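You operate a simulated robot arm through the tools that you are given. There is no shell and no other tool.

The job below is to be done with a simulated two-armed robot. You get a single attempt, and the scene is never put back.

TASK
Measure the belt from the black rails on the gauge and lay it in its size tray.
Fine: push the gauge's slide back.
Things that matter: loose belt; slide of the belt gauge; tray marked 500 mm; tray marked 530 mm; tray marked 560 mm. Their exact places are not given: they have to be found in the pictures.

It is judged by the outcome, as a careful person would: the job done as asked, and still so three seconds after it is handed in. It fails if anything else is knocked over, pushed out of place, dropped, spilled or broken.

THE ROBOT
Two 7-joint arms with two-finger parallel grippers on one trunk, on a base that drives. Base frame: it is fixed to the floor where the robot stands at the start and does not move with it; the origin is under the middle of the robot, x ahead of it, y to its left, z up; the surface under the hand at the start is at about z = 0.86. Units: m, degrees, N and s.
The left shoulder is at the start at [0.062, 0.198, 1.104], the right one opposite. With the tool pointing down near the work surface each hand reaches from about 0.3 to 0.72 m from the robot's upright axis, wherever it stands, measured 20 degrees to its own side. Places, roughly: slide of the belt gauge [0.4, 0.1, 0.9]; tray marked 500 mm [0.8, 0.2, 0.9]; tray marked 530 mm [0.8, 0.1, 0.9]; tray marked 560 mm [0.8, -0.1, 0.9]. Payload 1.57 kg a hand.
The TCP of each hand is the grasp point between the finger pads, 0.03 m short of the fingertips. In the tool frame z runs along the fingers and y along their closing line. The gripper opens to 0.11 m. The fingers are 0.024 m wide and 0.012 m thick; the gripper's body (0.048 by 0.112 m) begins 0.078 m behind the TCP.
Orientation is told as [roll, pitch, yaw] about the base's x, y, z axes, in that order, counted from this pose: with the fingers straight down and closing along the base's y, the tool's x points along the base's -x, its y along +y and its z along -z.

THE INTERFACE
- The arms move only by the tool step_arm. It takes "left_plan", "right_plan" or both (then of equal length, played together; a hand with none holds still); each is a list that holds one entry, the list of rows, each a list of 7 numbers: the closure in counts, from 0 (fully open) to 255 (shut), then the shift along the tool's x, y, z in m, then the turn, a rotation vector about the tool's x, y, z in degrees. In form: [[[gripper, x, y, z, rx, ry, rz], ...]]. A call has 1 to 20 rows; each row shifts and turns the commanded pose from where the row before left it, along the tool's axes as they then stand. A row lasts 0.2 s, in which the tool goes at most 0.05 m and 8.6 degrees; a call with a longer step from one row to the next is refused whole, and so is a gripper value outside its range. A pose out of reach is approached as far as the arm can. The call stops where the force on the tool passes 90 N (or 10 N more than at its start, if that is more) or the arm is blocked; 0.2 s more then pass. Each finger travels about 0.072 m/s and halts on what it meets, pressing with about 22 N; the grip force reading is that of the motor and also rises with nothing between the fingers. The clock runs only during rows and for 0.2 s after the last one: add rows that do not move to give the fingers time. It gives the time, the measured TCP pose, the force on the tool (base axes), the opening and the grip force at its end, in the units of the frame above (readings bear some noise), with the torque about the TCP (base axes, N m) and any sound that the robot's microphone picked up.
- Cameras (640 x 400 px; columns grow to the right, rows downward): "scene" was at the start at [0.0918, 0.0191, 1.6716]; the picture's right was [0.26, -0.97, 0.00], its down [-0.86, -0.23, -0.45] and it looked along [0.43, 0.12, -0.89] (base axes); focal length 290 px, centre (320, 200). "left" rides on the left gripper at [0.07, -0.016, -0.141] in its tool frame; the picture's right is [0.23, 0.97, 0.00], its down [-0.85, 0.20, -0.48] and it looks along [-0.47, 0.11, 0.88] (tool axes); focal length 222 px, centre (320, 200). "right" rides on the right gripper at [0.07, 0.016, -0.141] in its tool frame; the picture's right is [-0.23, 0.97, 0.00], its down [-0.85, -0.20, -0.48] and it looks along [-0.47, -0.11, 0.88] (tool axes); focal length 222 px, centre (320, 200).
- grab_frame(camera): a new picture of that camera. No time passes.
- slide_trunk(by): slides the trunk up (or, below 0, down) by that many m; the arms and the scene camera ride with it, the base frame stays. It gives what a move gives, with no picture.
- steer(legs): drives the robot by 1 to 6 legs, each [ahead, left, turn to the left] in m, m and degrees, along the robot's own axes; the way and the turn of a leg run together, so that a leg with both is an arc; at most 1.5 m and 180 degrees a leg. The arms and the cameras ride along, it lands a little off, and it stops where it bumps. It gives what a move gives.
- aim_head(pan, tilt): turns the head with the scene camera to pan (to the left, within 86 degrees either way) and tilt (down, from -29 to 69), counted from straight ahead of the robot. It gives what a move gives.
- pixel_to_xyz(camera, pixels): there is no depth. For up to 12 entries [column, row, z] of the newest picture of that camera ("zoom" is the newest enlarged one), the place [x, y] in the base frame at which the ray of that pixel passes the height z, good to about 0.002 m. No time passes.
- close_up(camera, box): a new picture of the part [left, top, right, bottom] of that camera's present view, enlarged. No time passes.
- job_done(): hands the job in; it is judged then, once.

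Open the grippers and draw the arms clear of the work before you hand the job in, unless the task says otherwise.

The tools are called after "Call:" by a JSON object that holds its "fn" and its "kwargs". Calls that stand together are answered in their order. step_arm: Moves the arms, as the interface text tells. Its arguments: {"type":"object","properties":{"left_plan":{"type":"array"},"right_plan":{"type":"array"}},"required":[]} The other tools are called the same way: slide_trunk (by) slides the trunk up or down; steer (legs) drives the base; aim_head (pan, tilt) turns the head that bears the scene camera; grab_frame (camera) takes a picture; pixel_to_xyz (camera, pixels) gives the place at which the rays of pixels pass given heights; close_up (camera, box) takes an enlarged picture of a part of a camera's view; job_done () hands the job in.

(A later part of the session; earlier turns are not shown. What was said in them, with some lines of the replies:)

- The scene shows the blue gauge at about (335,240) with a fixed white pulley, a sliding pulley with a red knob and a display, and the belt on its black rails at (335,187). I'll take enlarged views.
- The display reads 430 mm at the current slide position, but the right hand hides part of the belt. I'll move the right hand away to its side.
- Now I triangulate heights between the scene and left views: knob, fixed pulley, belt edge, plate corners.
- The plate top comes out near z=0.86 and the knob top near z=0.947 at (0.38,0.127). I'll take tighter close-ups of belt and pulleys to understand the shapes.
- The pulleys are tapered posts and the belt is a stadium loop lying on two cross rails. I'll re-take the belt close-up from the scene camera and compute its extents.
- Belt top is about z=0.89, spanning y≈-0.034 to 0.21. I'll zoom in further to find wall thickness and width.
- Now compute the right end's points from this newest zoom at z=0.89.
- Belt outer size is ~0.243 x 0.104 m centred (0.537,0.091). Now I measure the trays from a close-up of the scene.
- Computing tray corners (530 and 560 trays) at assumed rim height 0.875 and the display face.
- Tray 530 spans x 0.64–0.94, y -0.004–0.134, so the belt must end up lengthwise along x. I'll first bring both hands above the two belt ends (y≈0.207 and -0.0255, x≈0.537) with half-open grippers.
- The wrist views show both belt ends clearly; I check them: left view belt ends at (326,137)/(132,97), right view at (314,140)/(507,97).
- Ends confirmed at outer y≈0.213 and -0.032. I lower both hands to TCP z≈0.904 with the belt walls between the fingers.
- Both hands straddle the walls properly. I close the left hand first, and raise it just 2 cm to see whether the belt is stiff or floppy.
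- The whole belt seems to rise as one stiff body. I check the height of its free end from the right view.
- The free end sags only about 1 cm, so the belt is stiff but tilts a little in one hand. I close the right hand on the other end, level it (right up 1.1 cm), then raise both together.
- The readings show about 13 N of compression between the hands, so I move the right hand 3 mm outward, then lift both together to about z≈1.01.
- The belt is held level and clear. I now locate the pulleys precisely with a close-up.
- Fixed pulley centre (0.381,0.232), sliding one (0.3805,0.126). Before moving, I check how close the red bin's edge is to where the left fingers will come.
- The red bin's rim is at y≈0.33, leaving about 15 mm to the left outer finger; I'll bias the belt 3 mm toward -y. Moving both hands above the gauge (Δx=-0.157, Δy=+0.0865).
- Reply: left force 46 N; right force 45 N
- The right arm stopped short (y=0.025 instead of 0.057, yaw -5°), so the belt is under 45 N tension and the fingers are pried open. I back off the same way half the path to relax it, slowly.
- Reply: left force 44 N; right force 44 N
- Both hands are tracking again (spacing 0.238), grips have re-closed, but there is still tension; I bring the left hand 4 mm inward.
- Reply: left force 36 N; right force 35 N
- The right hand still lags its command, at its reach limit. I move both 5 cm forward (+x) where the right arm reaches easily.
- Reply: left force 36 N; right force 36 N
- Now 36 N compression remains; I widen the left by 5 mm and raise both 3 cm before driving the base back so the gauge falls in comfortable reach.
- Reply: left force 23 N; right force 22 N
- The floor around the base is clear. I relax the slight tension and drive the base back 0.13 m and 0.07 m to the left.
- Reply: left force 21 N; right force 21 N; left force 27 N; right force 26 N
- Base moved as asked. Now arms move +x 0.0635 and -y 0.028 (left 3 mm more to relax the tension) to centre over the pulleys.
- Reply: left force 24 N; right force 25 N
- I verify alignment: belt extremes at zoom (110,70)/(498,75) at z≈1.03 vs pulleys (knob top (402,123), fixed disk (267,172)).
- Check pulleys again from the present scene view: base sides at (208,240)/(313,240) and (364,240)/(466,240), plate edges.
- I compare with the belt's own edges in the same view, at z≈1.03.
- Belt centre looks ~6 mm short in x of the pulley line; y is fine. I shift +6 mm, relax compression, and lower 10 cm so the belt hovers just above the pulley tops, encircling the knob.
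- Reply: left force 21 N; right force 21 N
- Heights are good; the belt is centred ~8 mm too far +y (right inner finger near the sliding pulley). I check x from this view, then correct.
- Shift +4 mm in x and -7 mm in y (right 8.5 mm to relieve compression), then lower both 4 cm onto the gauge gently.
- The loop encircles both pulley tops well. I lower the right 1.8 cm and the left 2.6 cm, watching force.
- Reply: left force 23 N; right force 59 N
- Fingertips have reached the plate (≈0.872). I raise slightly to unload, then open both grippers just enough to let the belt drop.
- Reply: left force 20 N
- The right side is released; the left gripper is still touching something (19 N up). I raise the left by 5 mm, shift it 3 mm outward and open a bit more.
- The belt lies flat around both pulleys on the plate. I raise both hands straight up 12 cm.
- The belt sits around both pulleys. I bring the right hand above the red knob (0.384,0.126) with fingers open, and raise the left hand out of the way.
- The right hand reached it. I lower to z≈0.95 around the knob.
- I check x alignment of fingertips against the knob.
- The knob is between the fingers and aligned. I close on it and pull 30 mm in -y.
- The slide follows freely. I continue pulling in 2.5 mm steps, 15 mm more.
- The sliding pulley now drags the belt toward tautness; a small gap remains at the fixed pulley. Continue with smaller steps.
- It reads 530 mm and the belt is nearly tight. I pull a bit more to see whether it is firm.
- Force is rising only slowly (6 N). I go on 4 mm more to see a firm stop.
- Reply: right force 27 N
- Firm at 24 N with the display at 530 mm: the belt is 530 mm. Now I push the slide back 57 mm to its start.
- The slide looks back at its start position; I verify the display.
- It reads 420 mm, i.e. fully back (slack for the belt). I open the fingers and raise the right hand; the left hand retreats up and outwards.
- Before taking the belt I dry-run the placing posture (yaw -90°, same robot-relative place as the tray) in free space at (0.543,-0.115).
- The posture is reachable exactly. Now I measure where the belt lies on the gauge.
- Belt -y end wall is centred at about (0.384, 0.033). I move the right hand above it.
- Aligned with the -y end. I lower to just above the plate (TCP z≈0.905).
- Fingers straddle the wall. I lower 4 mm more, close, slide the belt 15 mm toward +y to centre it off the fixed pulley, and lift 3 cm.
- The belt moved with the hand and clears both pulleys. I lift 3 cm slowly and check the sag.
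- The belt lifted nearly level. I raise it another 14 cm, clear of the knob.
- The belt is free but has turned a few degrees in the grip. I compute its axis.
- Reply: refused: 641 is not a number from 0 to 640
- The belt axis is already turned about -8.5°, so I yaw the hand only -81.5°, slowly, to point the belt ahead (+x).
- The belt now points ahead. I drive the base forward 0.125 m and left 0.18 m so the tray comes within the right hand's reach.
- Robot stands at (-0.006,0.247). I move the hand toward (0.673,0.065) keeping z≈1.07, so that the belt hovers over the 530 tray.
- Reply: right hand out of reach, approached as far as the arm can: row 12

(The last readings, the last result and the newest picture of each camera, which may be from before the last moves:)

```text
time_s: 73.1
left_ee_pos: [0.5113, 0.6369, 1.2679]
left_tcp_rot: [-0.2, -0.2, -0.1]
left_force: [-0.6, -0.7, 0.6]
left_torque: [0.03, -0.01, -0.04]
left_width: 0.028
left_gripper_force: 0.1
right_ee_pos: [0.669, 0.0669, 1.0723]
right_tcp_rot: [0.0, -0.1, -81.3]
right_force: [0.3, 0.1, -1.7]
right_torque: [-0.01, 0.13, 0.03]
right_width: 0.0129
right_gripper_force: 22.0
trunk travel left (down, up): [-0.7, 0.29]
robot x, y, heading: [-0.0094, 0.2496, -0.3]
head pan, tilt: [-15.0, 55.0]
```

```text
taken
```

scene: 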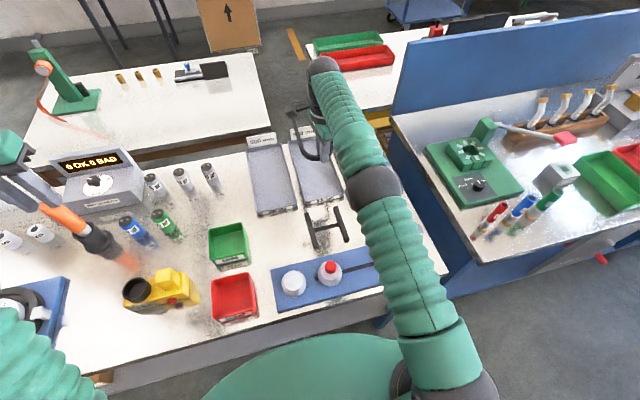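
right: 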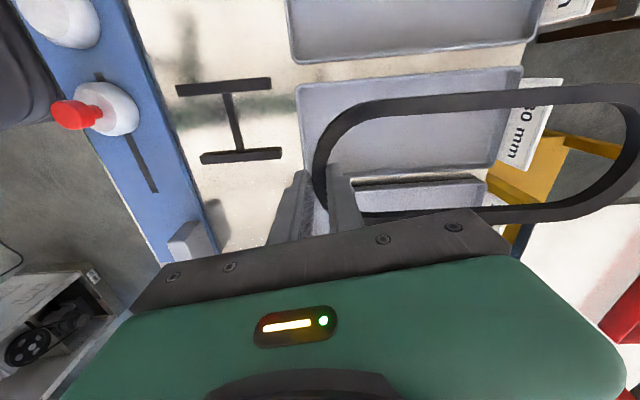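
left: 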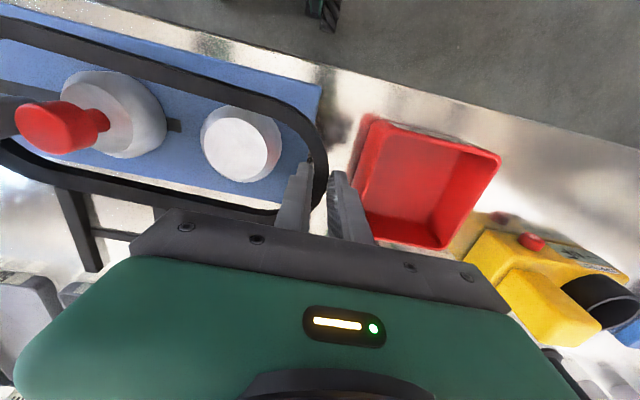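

Reach limit is near x≈0.669 at this height; lower should be easier. I check belt yaw/position against the tray from close-ups.

Call:
{"fn": "close_up", "kwargs": {"camera": "scene", "box": [240, 90, 360, 220]}}

Call:
{"fn": "pixel_to_xyz", "kwargs": {"camera": "right", "pixels": [[400, 100, 1.053], [540, 88, 1.053], [400, 217, 1.053], [540, 221, 1.053], [320, 165, 1.053], [640, 140, 1.053], [299, 85, 0.88], [521, 68, 0.88], [313, 197, 0.88], [495, 165, 0.88]]}}

```text
3.08 times, centred on (300, 155) of scene
```

zoom: 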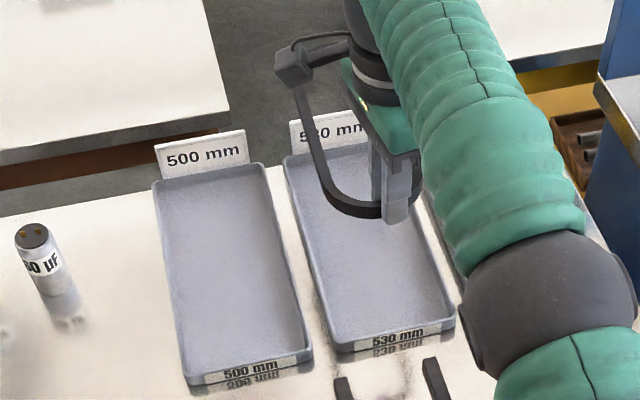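

```text
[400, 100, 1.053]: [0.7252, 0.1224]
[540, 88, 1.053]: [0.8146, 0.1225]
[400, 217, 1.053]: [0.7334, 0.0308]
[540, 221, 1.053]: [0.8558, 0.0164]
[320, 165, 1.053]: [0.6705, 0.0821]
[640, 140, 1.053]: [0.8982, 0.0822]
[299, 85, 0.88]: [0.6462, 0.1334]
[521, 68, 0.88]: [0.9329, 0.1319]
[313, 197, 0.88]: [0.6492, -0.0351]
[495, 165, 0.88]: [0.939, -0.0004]
```

Belt axis is parallel to the tray; it's ~4.5 mm too far +y. I descend 14 cm and correct on the way.

Call:
{"fn": "step_arm", "kwargs": {"right_plan": [[[255, 0, 0, 0.01, 0, 0, 0], [255, 0, 0, 0.02, 0, 0, 0], [255, 0, 0, 0.02, 0, 0, 0], [255, 0, 0, 0.02, 0, 0, 0], [255, -0.005, 0, 0.02, 0, 0, 0], [255, 0, 0, 0.02, 0, 0, 0], [255, 0, 0, 0.02, 0, 0, 0], [255, 0, 0, 0.01, 0, 0, 0], [255, 0, 0, 0, 0, 0, 0]]]}}

Call:
{"fn": "close_up", "kwargs": {"camera": "scene", "box": [240, 90, 360, 220]}}

Call:
{"fn": "grab_frame", "kwargs": {"camera": "right"}}

```text
time_s: 75.1
left_ee_pos: [0.5123, 0.6373, 1.2673]
left_tcp_rot: [-0.2, -0.1, -0.2]
left_force: [0.7, -0.1, 0.0]
left_torque: [-0.04, 0.01, 0.0]
left_width: 0.028
left_gripper_force: 0.1
right_ee_pos: [0.669, 0.0625, 0.9319]
right_tcp_rot: [0.1, -0.1, -81.3]
right_force: [0.2, 0.1, -0.9]
right_torque: [-0.03, 0.15, -0.02]
right_width: 0.0127
right_gripper_force: 22.0
trunk travel left (down, up): [-0.7, 0.29]
robot x, y, heading: [-0.0041, 0.2484, 0.1]
head pan, tilt: [-15.0, 55.0]
```

```text
3.08 times, centred on (300, 155) of scene
```

zoom: 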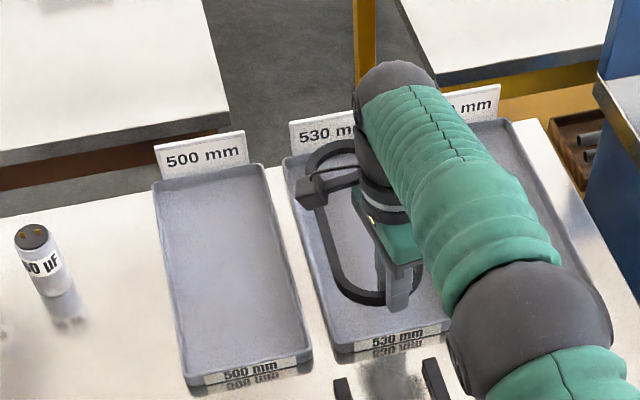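

```text
taken
```

right: 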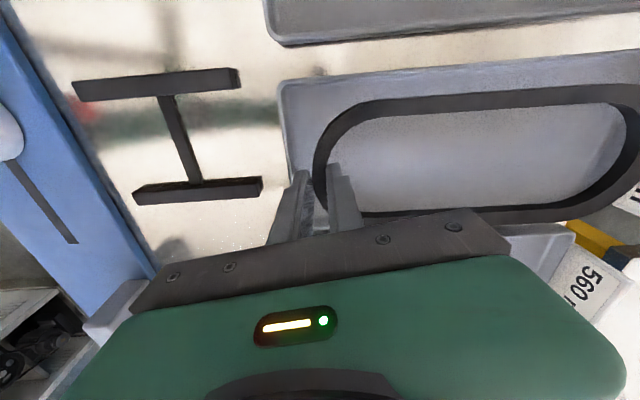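

The belt hovers just above the tray. I move +7 mm in x and verify clearances.

Call:
{"fn": "step_arm", "kwargs": {"right_plan": [[[255, 0, 0.004, 0, 0, 0, 0], [255, 0, 0.003, 0, 0, 0, 0], [255, 0, 0, 0, 0, 0, 0]]]}}

Call:
{"fn": "grab_frame", "kwargs": {"camera": "right"}}

Call:
{"fn": "close_up", "kwargs": {"camera": "scene", "box": [280, 120, 350, 220]}}

Call:
{"fn": "pixel_to_xyz", "kwargs": {"camera": "right", "pixels": [[400, 99, 0.91], [540, 90, 0.91], [400, 215, 0.91], [280, 85, 0.88], [480, 68, 0.88], [290, 170, 0.88], [315, 165, 0.91], [304, 172, 0.9], [300, 100, 0.865]]}}

```text
time_s: 75.9
left_ee_pos: [0.5118, 0.6381, 1.2672]
left_tcp_rot: [-0.3, -0.1, -0.1]
left_force: [-0.3, -0.3, -0.1]
left_torque: [0.01, -0.01, 0.0]
left_width: 0.0282
left_gripper_force: 0.1
right_ee_pos: [0.6774, 0.0626, 0.9307]
right_tcp_rot: [0.0, 0.0, -81.3]
right_force: [-0.6, 0.7, -0.8]
right_torque: [-0.04, 0.13, 0.0]
right_width: 0.0129
right_gripper_force: 22.1
trunk travel left (down, up): [-0.7, 0.29]
robot x, y, heading: [-0.0078, 0.2463, -0.3]
head pan, tilt: [-15.0, 55.0]
```

```text
taken
```

right: 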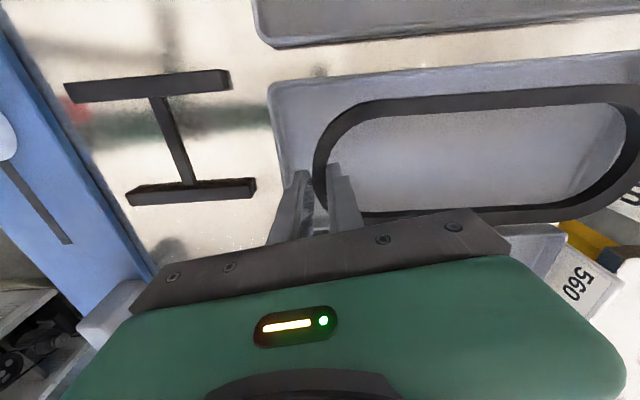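

```text
4.00 times, centred on (315, 170) of scene
```

zoom: 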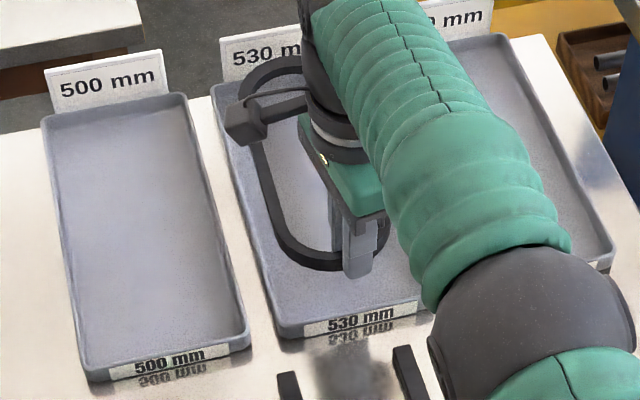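

```text
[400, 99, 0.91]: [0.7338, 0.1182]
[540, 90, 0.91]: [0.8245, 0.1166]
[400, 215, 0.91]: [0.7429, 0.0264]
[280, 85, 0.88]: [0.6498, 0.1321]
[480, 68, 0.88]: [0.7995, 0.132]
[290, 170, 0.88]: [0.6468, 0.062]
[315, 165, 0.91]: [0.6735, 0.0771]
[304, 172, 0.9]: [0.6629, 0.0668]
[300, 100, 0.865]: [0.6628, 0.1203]
```

Well centred (belt +y edge 0.1175 vs rim 0.132; near end 0.671 vs rim 0.648). I lower gently into the tray.

Call:
{"fn": "step_arm", "kwargs": {"right_plan": [[[255, 0, 0, 0.006, 0, 0, 0], [255, 0, 0, 0.006, 0, 0, 0], [255, 0, 0, 0.006, 0, 0, 0], [255, 0, 0, 0.006, 0, 0, 0], [255, 0, 0, 0, 0, 0, 0]]]}}

Call:
{"fn": "grab_frame", "kwargs": {"camera": "right"}}

Call:
{"fn": "close_up", "kwargs": {"camera": "scene", "box": [280, 120, 350, 220]}}

```text
time_s: 77.1
left_ee_pos: [0.5119, 0.6373, 1.2667]
left_tcp_rot: [-0.3, -0.1, -0.2]
left_force: [-0.6, 0.5, -0.2]
left_torque: [-0.01, -0.01, 0.01]
left_width: 0.0282
left_gripper_force: 0.1
right_ee_pos: [0.6773, 0.0637, 0.9069]
right_tcp_rot: [0.1, 0.0, -81.3]
right_force: [0.6, 0.9, -0.9]
right_torque: [0.02, 0.14, 0.0]
right_width: 0.0129
right_gripper_force: 21.6
trunk travel left (down, up): [-0.7, 0.29]
robot x, y, heading: [-0.007, 0.2468, -0.3]
head pan, tilt: [-15.0, 55.0]
```

```text
taken
```

right: 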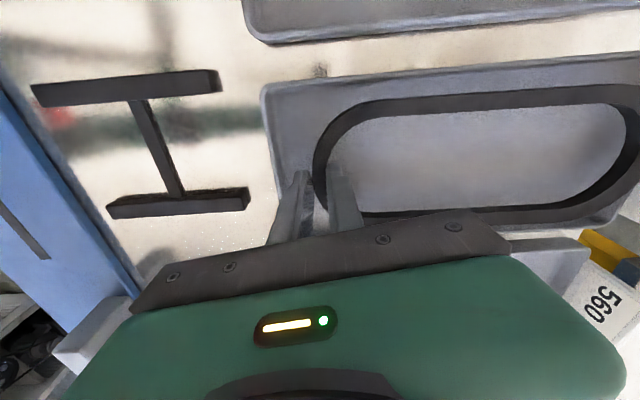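

```text
4.00 times, centred on (315, 170) of scene
```

zoom: 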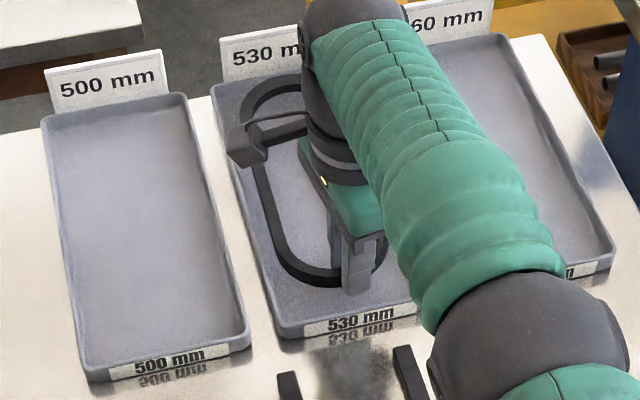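

No contact yet; the belt lies inside the tray outline. I lower in 3 mm steps.

Call:
{"fn": "step_arm", "kwargs": {"right_plan": [[[255, 0, 0, 0.003, 0, 0, 0], [255, 0, 0, 0.003, 0, 0, 0], [255, 0, 0, 0.003, 0, 0, 0], [255, 0, 0, 0, 0, 0, 0]]]}}

```text
time_s: 78.1
left_ee_pos: [0.5124, 0.6375, 1.2654]
left_tcp_rot: [-0.1, -0.1, -0.2]
left_force: [0.5, -0.3, -0.1]
left_torque: [0.01, -0.02, 0.01]
left_width: 0.0282
left_gripper_force: 0.2
right_ee_pos: [0.6778, 0.0636, 0.8989]
right_tcp_rot: [0.0, -0.1, -81.3]
right_force: [-0.5, -0.5, -1.9]
right_torque: [-0.01, 0.15, 0.01]
right_width: 0.013
right_gripper_force: 21.4
trunk travel left (down, up): [-0.7, 0.29]
robot x, y, heading: [-0.0037, 0.2518, -0.3]
head pan, tilt: [-15.0, 55.0]
```

Still no contact; 8 mm more in small steps.

Call:
{"fn": "step_arm", "kwargs": {"right_plan": [[[255, 0, 0, 0.002, 0, 0, 0], [255, 0, 0, 0.002, 0, 0, 0], [255, 0, 0, 0.002, 0, 0, 0], [255, 0, 0, 0.002, 0, 0, 0], [255, 0, 0, 0, 0, 0, 0]]]}}

Call:
{"fn": "grab_frame", "kwargs": {"camera": "right"}}

```text
time_s: 79.3
left_ee_pos: [0.51, 0.6379, 1.2684]
left_tcp_rot: [-0.1, -0.2, -0.2]
left_force: [0.0, 0.0, 0.1]
left_torque: [-0.03, -0.01, -0.05]
left_width: 0.0279
left_gripper_force: 0.2
right_ee_pos: [0.6754, 0.0642, 0.893]
right_tcp_rot: [0.3, -0.2, -81.4]
right_force: [7.1, -4.0, 23.6]
right_torque: [0.22, -0.06, -0.03]
right_width: 0.0127
right_gripper_force: 21.8
trunk travel left (down, up): [-0.7, 0.29]
robot x, y, heading: [-0.0042, 0.2514, -0.5]
head pan, tilt: [-15.0, 55.0]
```

```text
taken
```

right: 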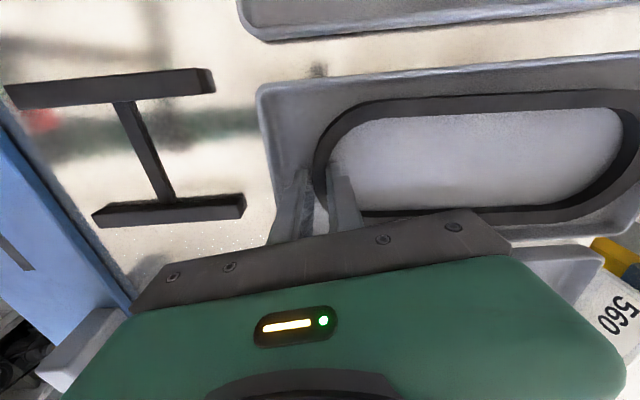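

Contact with the tray floor. I unload 2.5 mm, open slightly (to ~20 mm) to free the belt without touching the rim, then rise.

Call:
{"fn": "step_arm", "kwargs": {"right_plan": [[[255, 0, 0, -0.0025, 0, 0, 0], [255, 0, 0, 0, 0, 0, 0], [212, 0, 0, 0, 0, 0, 0], [208, 0, 0, 0, 0, 0, 0], [208, 0, 0, 0, 0, 0, 0], [208, 0, 0, 0, 0, 0, 0]]]}}

Call:
{"fn": "close_up", "kwargs": {"camera": "right", "box": [240, 60, 640, 260]}}

Call:
{"fn": "close_up", "kwargs": {"camera": "scene", "box": [280, 120, 350, 220]}}

```text
time_s: 80.7
left_ee_pos: [0.5116, 0.6373, 1.2675]
left_tcp_rot: [-0.3, -0.2, -0.2]
left_force: [0.8, 0.4, -0.9]
left_torque: [-0.02, -0.01, 0.01]
left_width: 0.028
left_gripper_force: 0.1
right_ee_pos: [0.6762, 0.0636, 0.8946]
right_tcp_rot: [0.1, -0.1, -81.3]
right_force: [7.7, -3.3, 17.4]
right_torque: [0.12, -0.06, -0.07]
right_width: 0.0135
right_gripper_force: 0.1
trunk travel left (down, up): [-0.7, 0.29]
robot x, y, heading: [-0.0036, 0.2491, -0.2]
head pan, tilt: [-15.0, 55.0]
```

```text
1.60 times, centred on (440, 160) of right
```

zoom: 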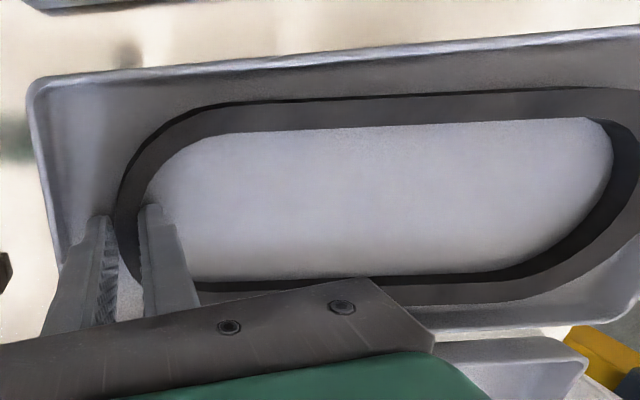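

```text
4.00 times, centred on (315, 170) of scene
```

zoom: 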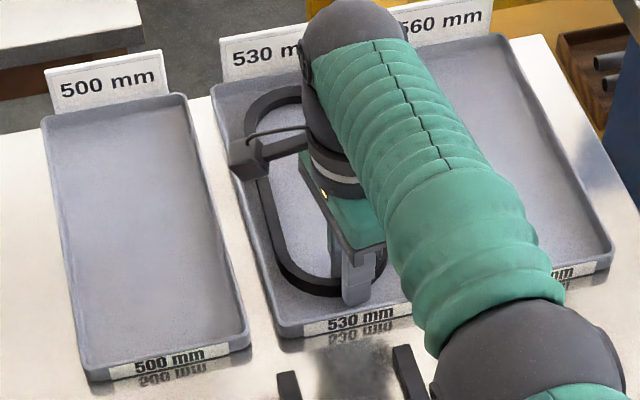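

The outer finger seems to rest against the tray's near wall (Fx +7.7, Fz +17, not opening). I raise 4 mm and shift +6 mm in x.

Call:
{"fn": "step_arm", "kwargs": {"right_plan": [[[225, 0, 0.001, -0.002, 0, 0, 0], [225, 0, 0.002, -0.002, 0, 0, 0], [225, 0, 0.003, 0, 0, 0, 0], [225, 0, 0, 0, 0, 0, 0]]]}}

Call:
{"fn": "close_up", "kwargs": {"camera": "right", "box": [240, 60, 640, 260]}}

```text
time_s: 81.7
left_ee_pos: [0.5124, 0.6368, 1.2661]
left_tcp_rot: [-0.2, -0.1, -0.2]
left_force: [0.5, 0.0, 0.0]
left_torque: [0.02, 0.03, 0.01]
left_width: 0.028
left_gripper_force: 0.1
right_ee_pos: [0.6759, 0.0643, 0.8955]
right_tcp_rot: [-0.1, 0.0, -81.4]
right_force: [-1.5, -1.1, 0.4]
right_torque: [-0.01, 0.01, 0.0]
right_width: 0.0136
right_gripper_force: 0.4
right hand out of reach, approached as far as the arm can: row 2
trunk travel left (down, up): [-0.7, 0.29]
robot x, y, heading: [-0.0098, 0.247, -0.2]
head pan, tilt: [-15.0, 55.0]
```

```text
1.60 times, centred on (440, 160) of right
```

zoom: 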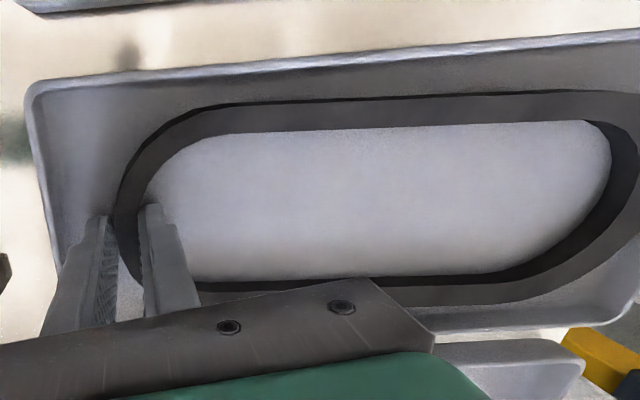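

The hand is now unloaded and the belt rests on the floor of the tray. I open a little and check.

Call:
{"fn": "step_arm", "kwargs": {"right_plan": [[[215, 0, 0, 0, 0, 0, 0], [208, 0, 0, 0, 0, 0, 0], [208, 0, 0, 0, 0, 0, 0]]]}}

Call:
{"fn": "close_up", "kwargs": {"camera": "right", "box": [240, 140, 400, 260]}}

```text
time_s: 82.5
left_ee_pos: [0.5131, 0.637, 1.2648]
left_tcp_rot: [-0.2, -0.1, -0.2]
left_force: [0.2, -0.3, -0.7]
left_torque: [0.01, 0.0, -0.01]
left_width: 0.0283
left_gripper_force: 0.1
right_ee_pos: [0.6786, 0.0636, 0.8962]
right_tcp_rot: [0.1, -0.1, -81.3]
right_force: [0.7, -0.1, -0.7]
right_torque: [-0.01, 0.03, -0.01]
right_width: 0.0202
right_gripper_force: 0.1
trunk travel left (down, up): [-0.7, 0.29]
robot x, y, heading: [-0.0052, 0.2471, -0.2]
head pan, tilt: [-15.0, 55.0]
```

```text
3.33 times, centred on (320, 200) of right
```

zoom: 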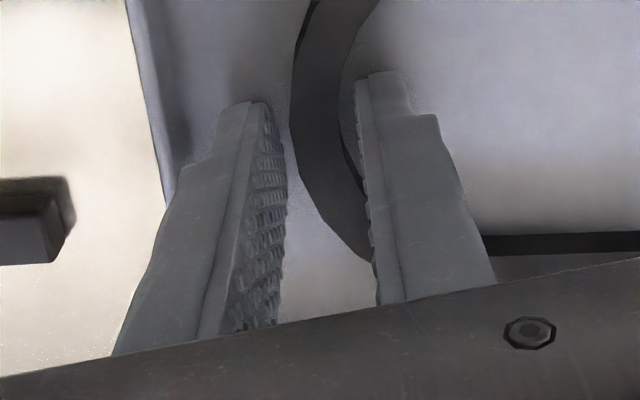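

The fingers are clear of the belt on both sides with zero force. I raise the hand straight up.

Call:
{"fn": "step_arm", "kwargs": {"right_plan": [[[208, 0, 0, -0.01, 0, 0, 0], [208, 0, 0, -0.02, 0, 0, 0], [208, 0, 0, -0.02, 0, 0, 0], [208, 0, -0.005, -0.03, 0, 0, 0], [208, 0, -0.01, -0.03, 0, 0, 0], [208, 0, -0.01, -0.03, 0, 0, 0], [208, 0, 0, 0, 0, 0, 0]]]}}

Call:
{"fn": "grab_frame", "kwargs": {"camera": "right"}}

Call:
{"fn": "grab_frame", "kwargs": {"camera": "scene"}}

```text
time_s: 84.1
left_ee_pos: [0.512, 0.6372, 1.2651]
left_tcp_rot: [-0.2, -0.2, -0.2]
left_force: [-0.7, 0.2, -0.4]
left_torque: [0.04, 0.04, 0.0]
left_width: 0.0279
left_gripper_force: 0.0
right_ee_pos: [0.65, 0.0597, 1.0362]
right_tcp_rot: [0.0, 0.0, -81.3]
right_force: [-0.1, -0.2, 0.7]
right_torque: [0.01, 0.02, 0.0]
right_width: 0.0203
right_gripper_force: 0.0
right hand out of reach, approached as far as the arm can: row 1
trunk travel left (down, up): [-0.7, 0.29]
robot x, y, heading: [-0.005, 0.2468, -0.2]
head pan, tilt: [-15.0, 55.0]
```

```text
taken
```

right: 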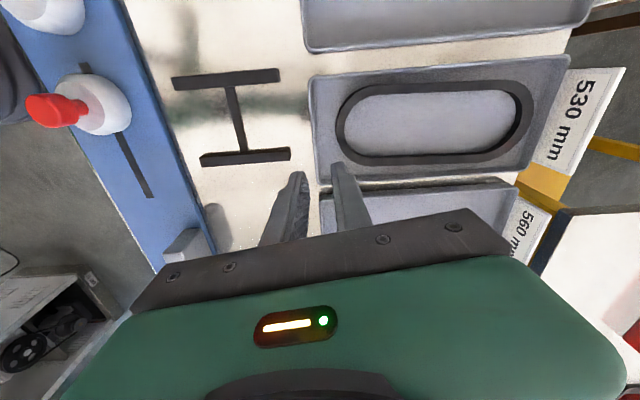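

```text
taken
```

scene: 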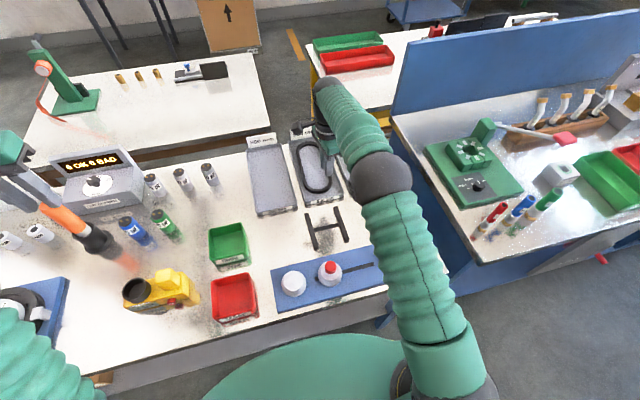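

The belt lies in the 530 tray. I retract the right hand back and up and open both grippers, then inspect.

Call:
{"fn": "step_arm", "kwargs": {"right_plan": [[[150, 0, -0.03, -0.02, 0, 0, -8], [100, 0, -0.03, -0.02, 0, 0, -8], [50, 0, -0.03, -0.02, 0, 0, -8], [0, 0, -0.03, -0.02, 0, 0, -8], [0, 0, 0, -0.02, 0, 0, -8], [0, 0, 0, -0.02, 0, 0, -8], [0, 0, 0, 0, 0, 0, -8], [0, 0, 0, 0, 0, 0, -8], [0, 0, 0, 0, 0, 0, -8], [0, 0, 0, 0, 0, 0, -8], [0, 0, 0, 0, 0, 0, 0]]], "left_plan": [[[150, 0, 0, 0, 0, 0, 0], [100, 0, 0, 0, 0, 0, 0], [50, 0, 0, 0, 0, 0, 0], [0, 0, 0, 0, 0, 0, 0], [0, 0, 0, 0, 0, 0, 0], [0, 0, 0, 0, 0, 0, 0], [0, 0, 0, 0, 0, 0, 0], [0, 0, 0, 0, 0, 0, 0], [0, 0, 0, 0, 0, 0, 0], [0, 0, 0, 0, 0, 0, 0], [0, 0, 0, 0, 0, 0, 0]]]}}

Call:
{"fn": "grab_frame", "kwargs": {"camera": "scene"}}

```text
time_s: 86.5
left_ee_pos: [0.5102, 0.6371, 1.266]
left_tcp_rot: [-0.1, -0.2, -0.3]
left_force: [0.7, 0.1, -1.0]
left_torque: [0.02, 0.0, 0.03]
left_width: 0.11
left_gripper_force: 0.1
right_ee_pos: [0.5376, 0.0183, 1.1564]
right_tcp_rot: [0.1, -0.1, -1.1]
right_force: [-1.1, 0.6, 1.3]
right_torque: [0.02, -0.02, -0.03]
right_width: 0.11
right_gripper_force: 0.0
trunk travel left (down, up): [-0.7, 0.29]
robot x, y, heading: [-0.0031, 0.2488, -0.2]
head pan, tilt: [-15.0, 55.0]
```

```text
taken
```

scene: 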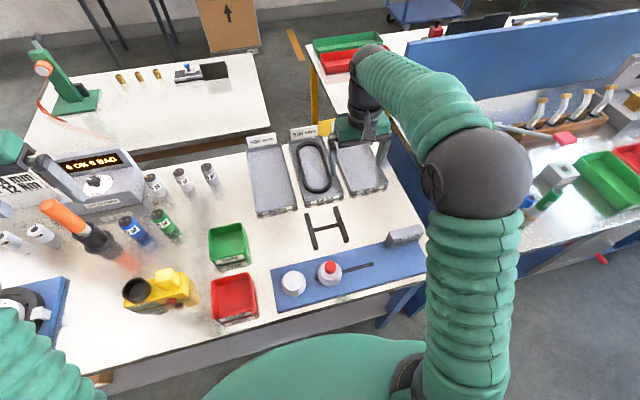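

The belt looks flat in the 530 tray. I draw the base back 0.2 m so both arms are clear, then inspect in detail.

Call:
{"fn": "steer", "kwargs": {"legs": [[-0.2, 0, 0]]}}

Call:
{"fn": "grab_frame", "kwargs": {"camera": "scene"}}

Call:
{"fn": "close_up", "kwargs": {"camera": "scene", "box": [240, 110, 400, 220]}}

Call:
{"fn": "close_up", "kwargs": {"camera": "scene", "box": [260, 190, 440, 290]}}

```text
time_s: 88.1
left_ee_pos: [0.3179, 0.6364, 1.2638]
left_tcp_rot: [0.0, 0.1, -0.3]
left_force: [-0.3, -0.3, 0.9]
left_torque: [-0.03, 0.02, -0.02]
left_width: 0.1101
left_gripper_force: 0.0
right_ee_pos: [0.3428, 0.0178, 1.1545]
right_tcp_rot: [0.1, 0.1, -1.3]
right_force: [-0.7, 1.1, 0.4]
right_torque: [0.02, 0.02, -0.02]
right_width: 0.1102
right_gripper_force: 0.2
trunk travel left (down, up): [-0.7, 0.29]
robot x, y, heading: [-0.2069, 0.2495, -0.3]
head pan, tilt: [-15.0, 55.0]
```

```text
taken
```

scene: 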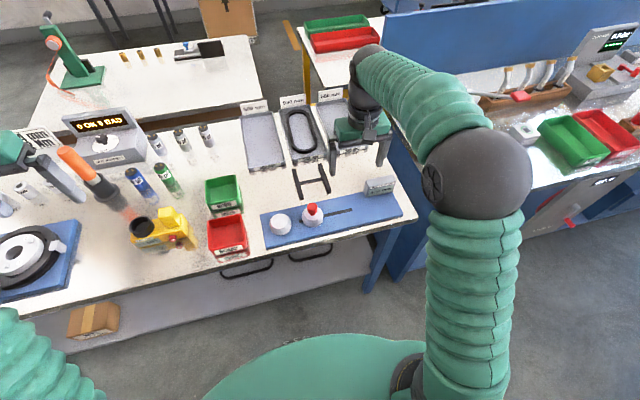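

```text
3.64 times, centred on (320, 165) of scene
```

zoom: 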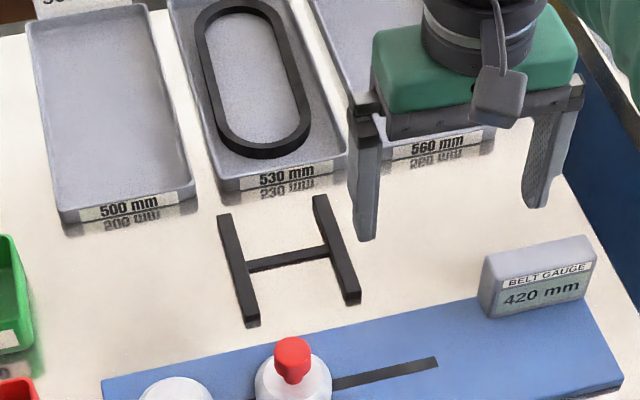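

```text
3.56 times, centred on (350, 240) of scene
```

zoom: 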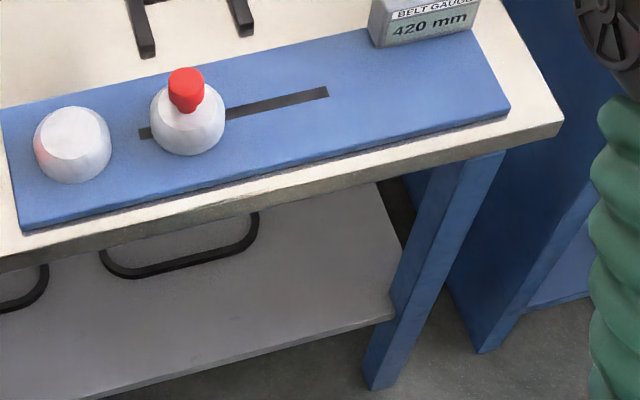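

Everything looks right: belt flat in the 530 mm tray, slide back (420 mm). I move the right hand further aside, and check the tray corner positions.

Call:
{"fn": "step_arm", "kwargs": {"right_plan": [[[0, 0, -0.03, -0.01, 0, 0, 0], [0, 0, -0.03, -0.01, 0, 0, 0], [0, 0, -0.03, -0.01, 0, 0, 0], [0, 0, -0.03, -0.01, 0, 0, 0], [0, 0, -0.03, -0.01, 0, 0, 0], [0, 0, -0.03, 0, 0, 0, 0], [0, 0, 0, 0, 0, 0, 0], [0, 0, 0, 0, 0, 0, 0]]]}}

Call:
{"fn": "close_up", "kwargs": {"camera": "scene", "box": [230, 80, 390, 190]}}

Call:
{"fn": "grab_frame", "kwargs": {"camera": "scene"}}

```text
time_s: 89.9
left_ee_pos: [0.3117, 0.6364, 1.2678]
left_tcp_rot: [0.0, -0.2, -0.2]
left_force: [0.5, 0.1, -0.9]
left_torque: [-0.02, 0.03, -0.01]
left_width: 0.1101
left_gripper_force: 0.0
right_ee_pos: [0.3317, -0.1621, 1.208]
right_tcp_rot: [0.0, -0.1, -1.4]
right_force: [0.5, 0.2, 0.8]
right_torque: [0.01, 0.01, 0.01]
right_width: 0.1098
right_gripper_force: 0.0
trunk travel left (down, up): [-0.7, 0.29]
robot x, y, heading: [-0.2066, 0.2499, -0.4]
head pan, tilt: [-15.0, 55.0]
```

```text
3.64 times, centred on (310, 135) of scene
```

zoom: 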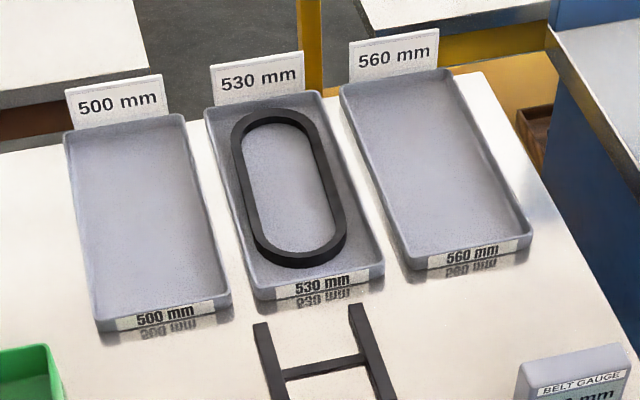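

```text
taken
```

scene: 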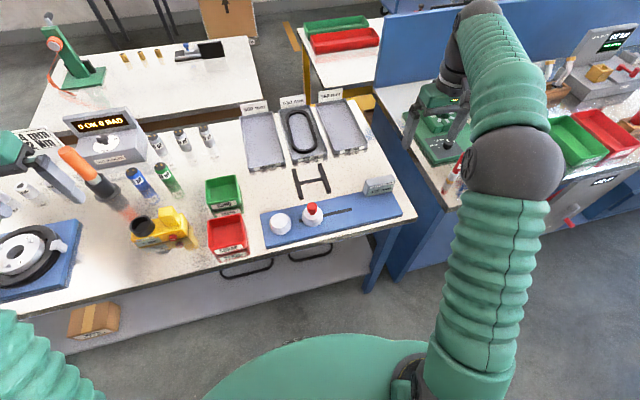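

The belt lies flat in the 530 mm tray, and the trays, rails and bins are in place. The slide is back, both grippers are open and the arms are clear, so I hand the job in.

Call:
{"fn": "job_done", "kwargs": {}}

```text
The job is handed in.
```

The belt measured 530 mm on the gauge, and I laid it flat in the tray marked 530 mm. I pulled the slide until the belt was tight, at about 24 N, before taking the reading.

- **Slide:** I pushed it back afterwards. It reads 420 mm, slightly further back than the 430 mm it showed at the start.
- **Handling:** While I carried the belt to the gauge, the right arm hit its reach limit. The belt was stretched between the hands at about 45 N until I backed off. The last pictures show no change in the belt's shape.
- **Surroundings:** Nothing else on the table looks moved or knocked over in the final pictures.

Both grippers are open and the arms are clear of the work. The job has been handed in.
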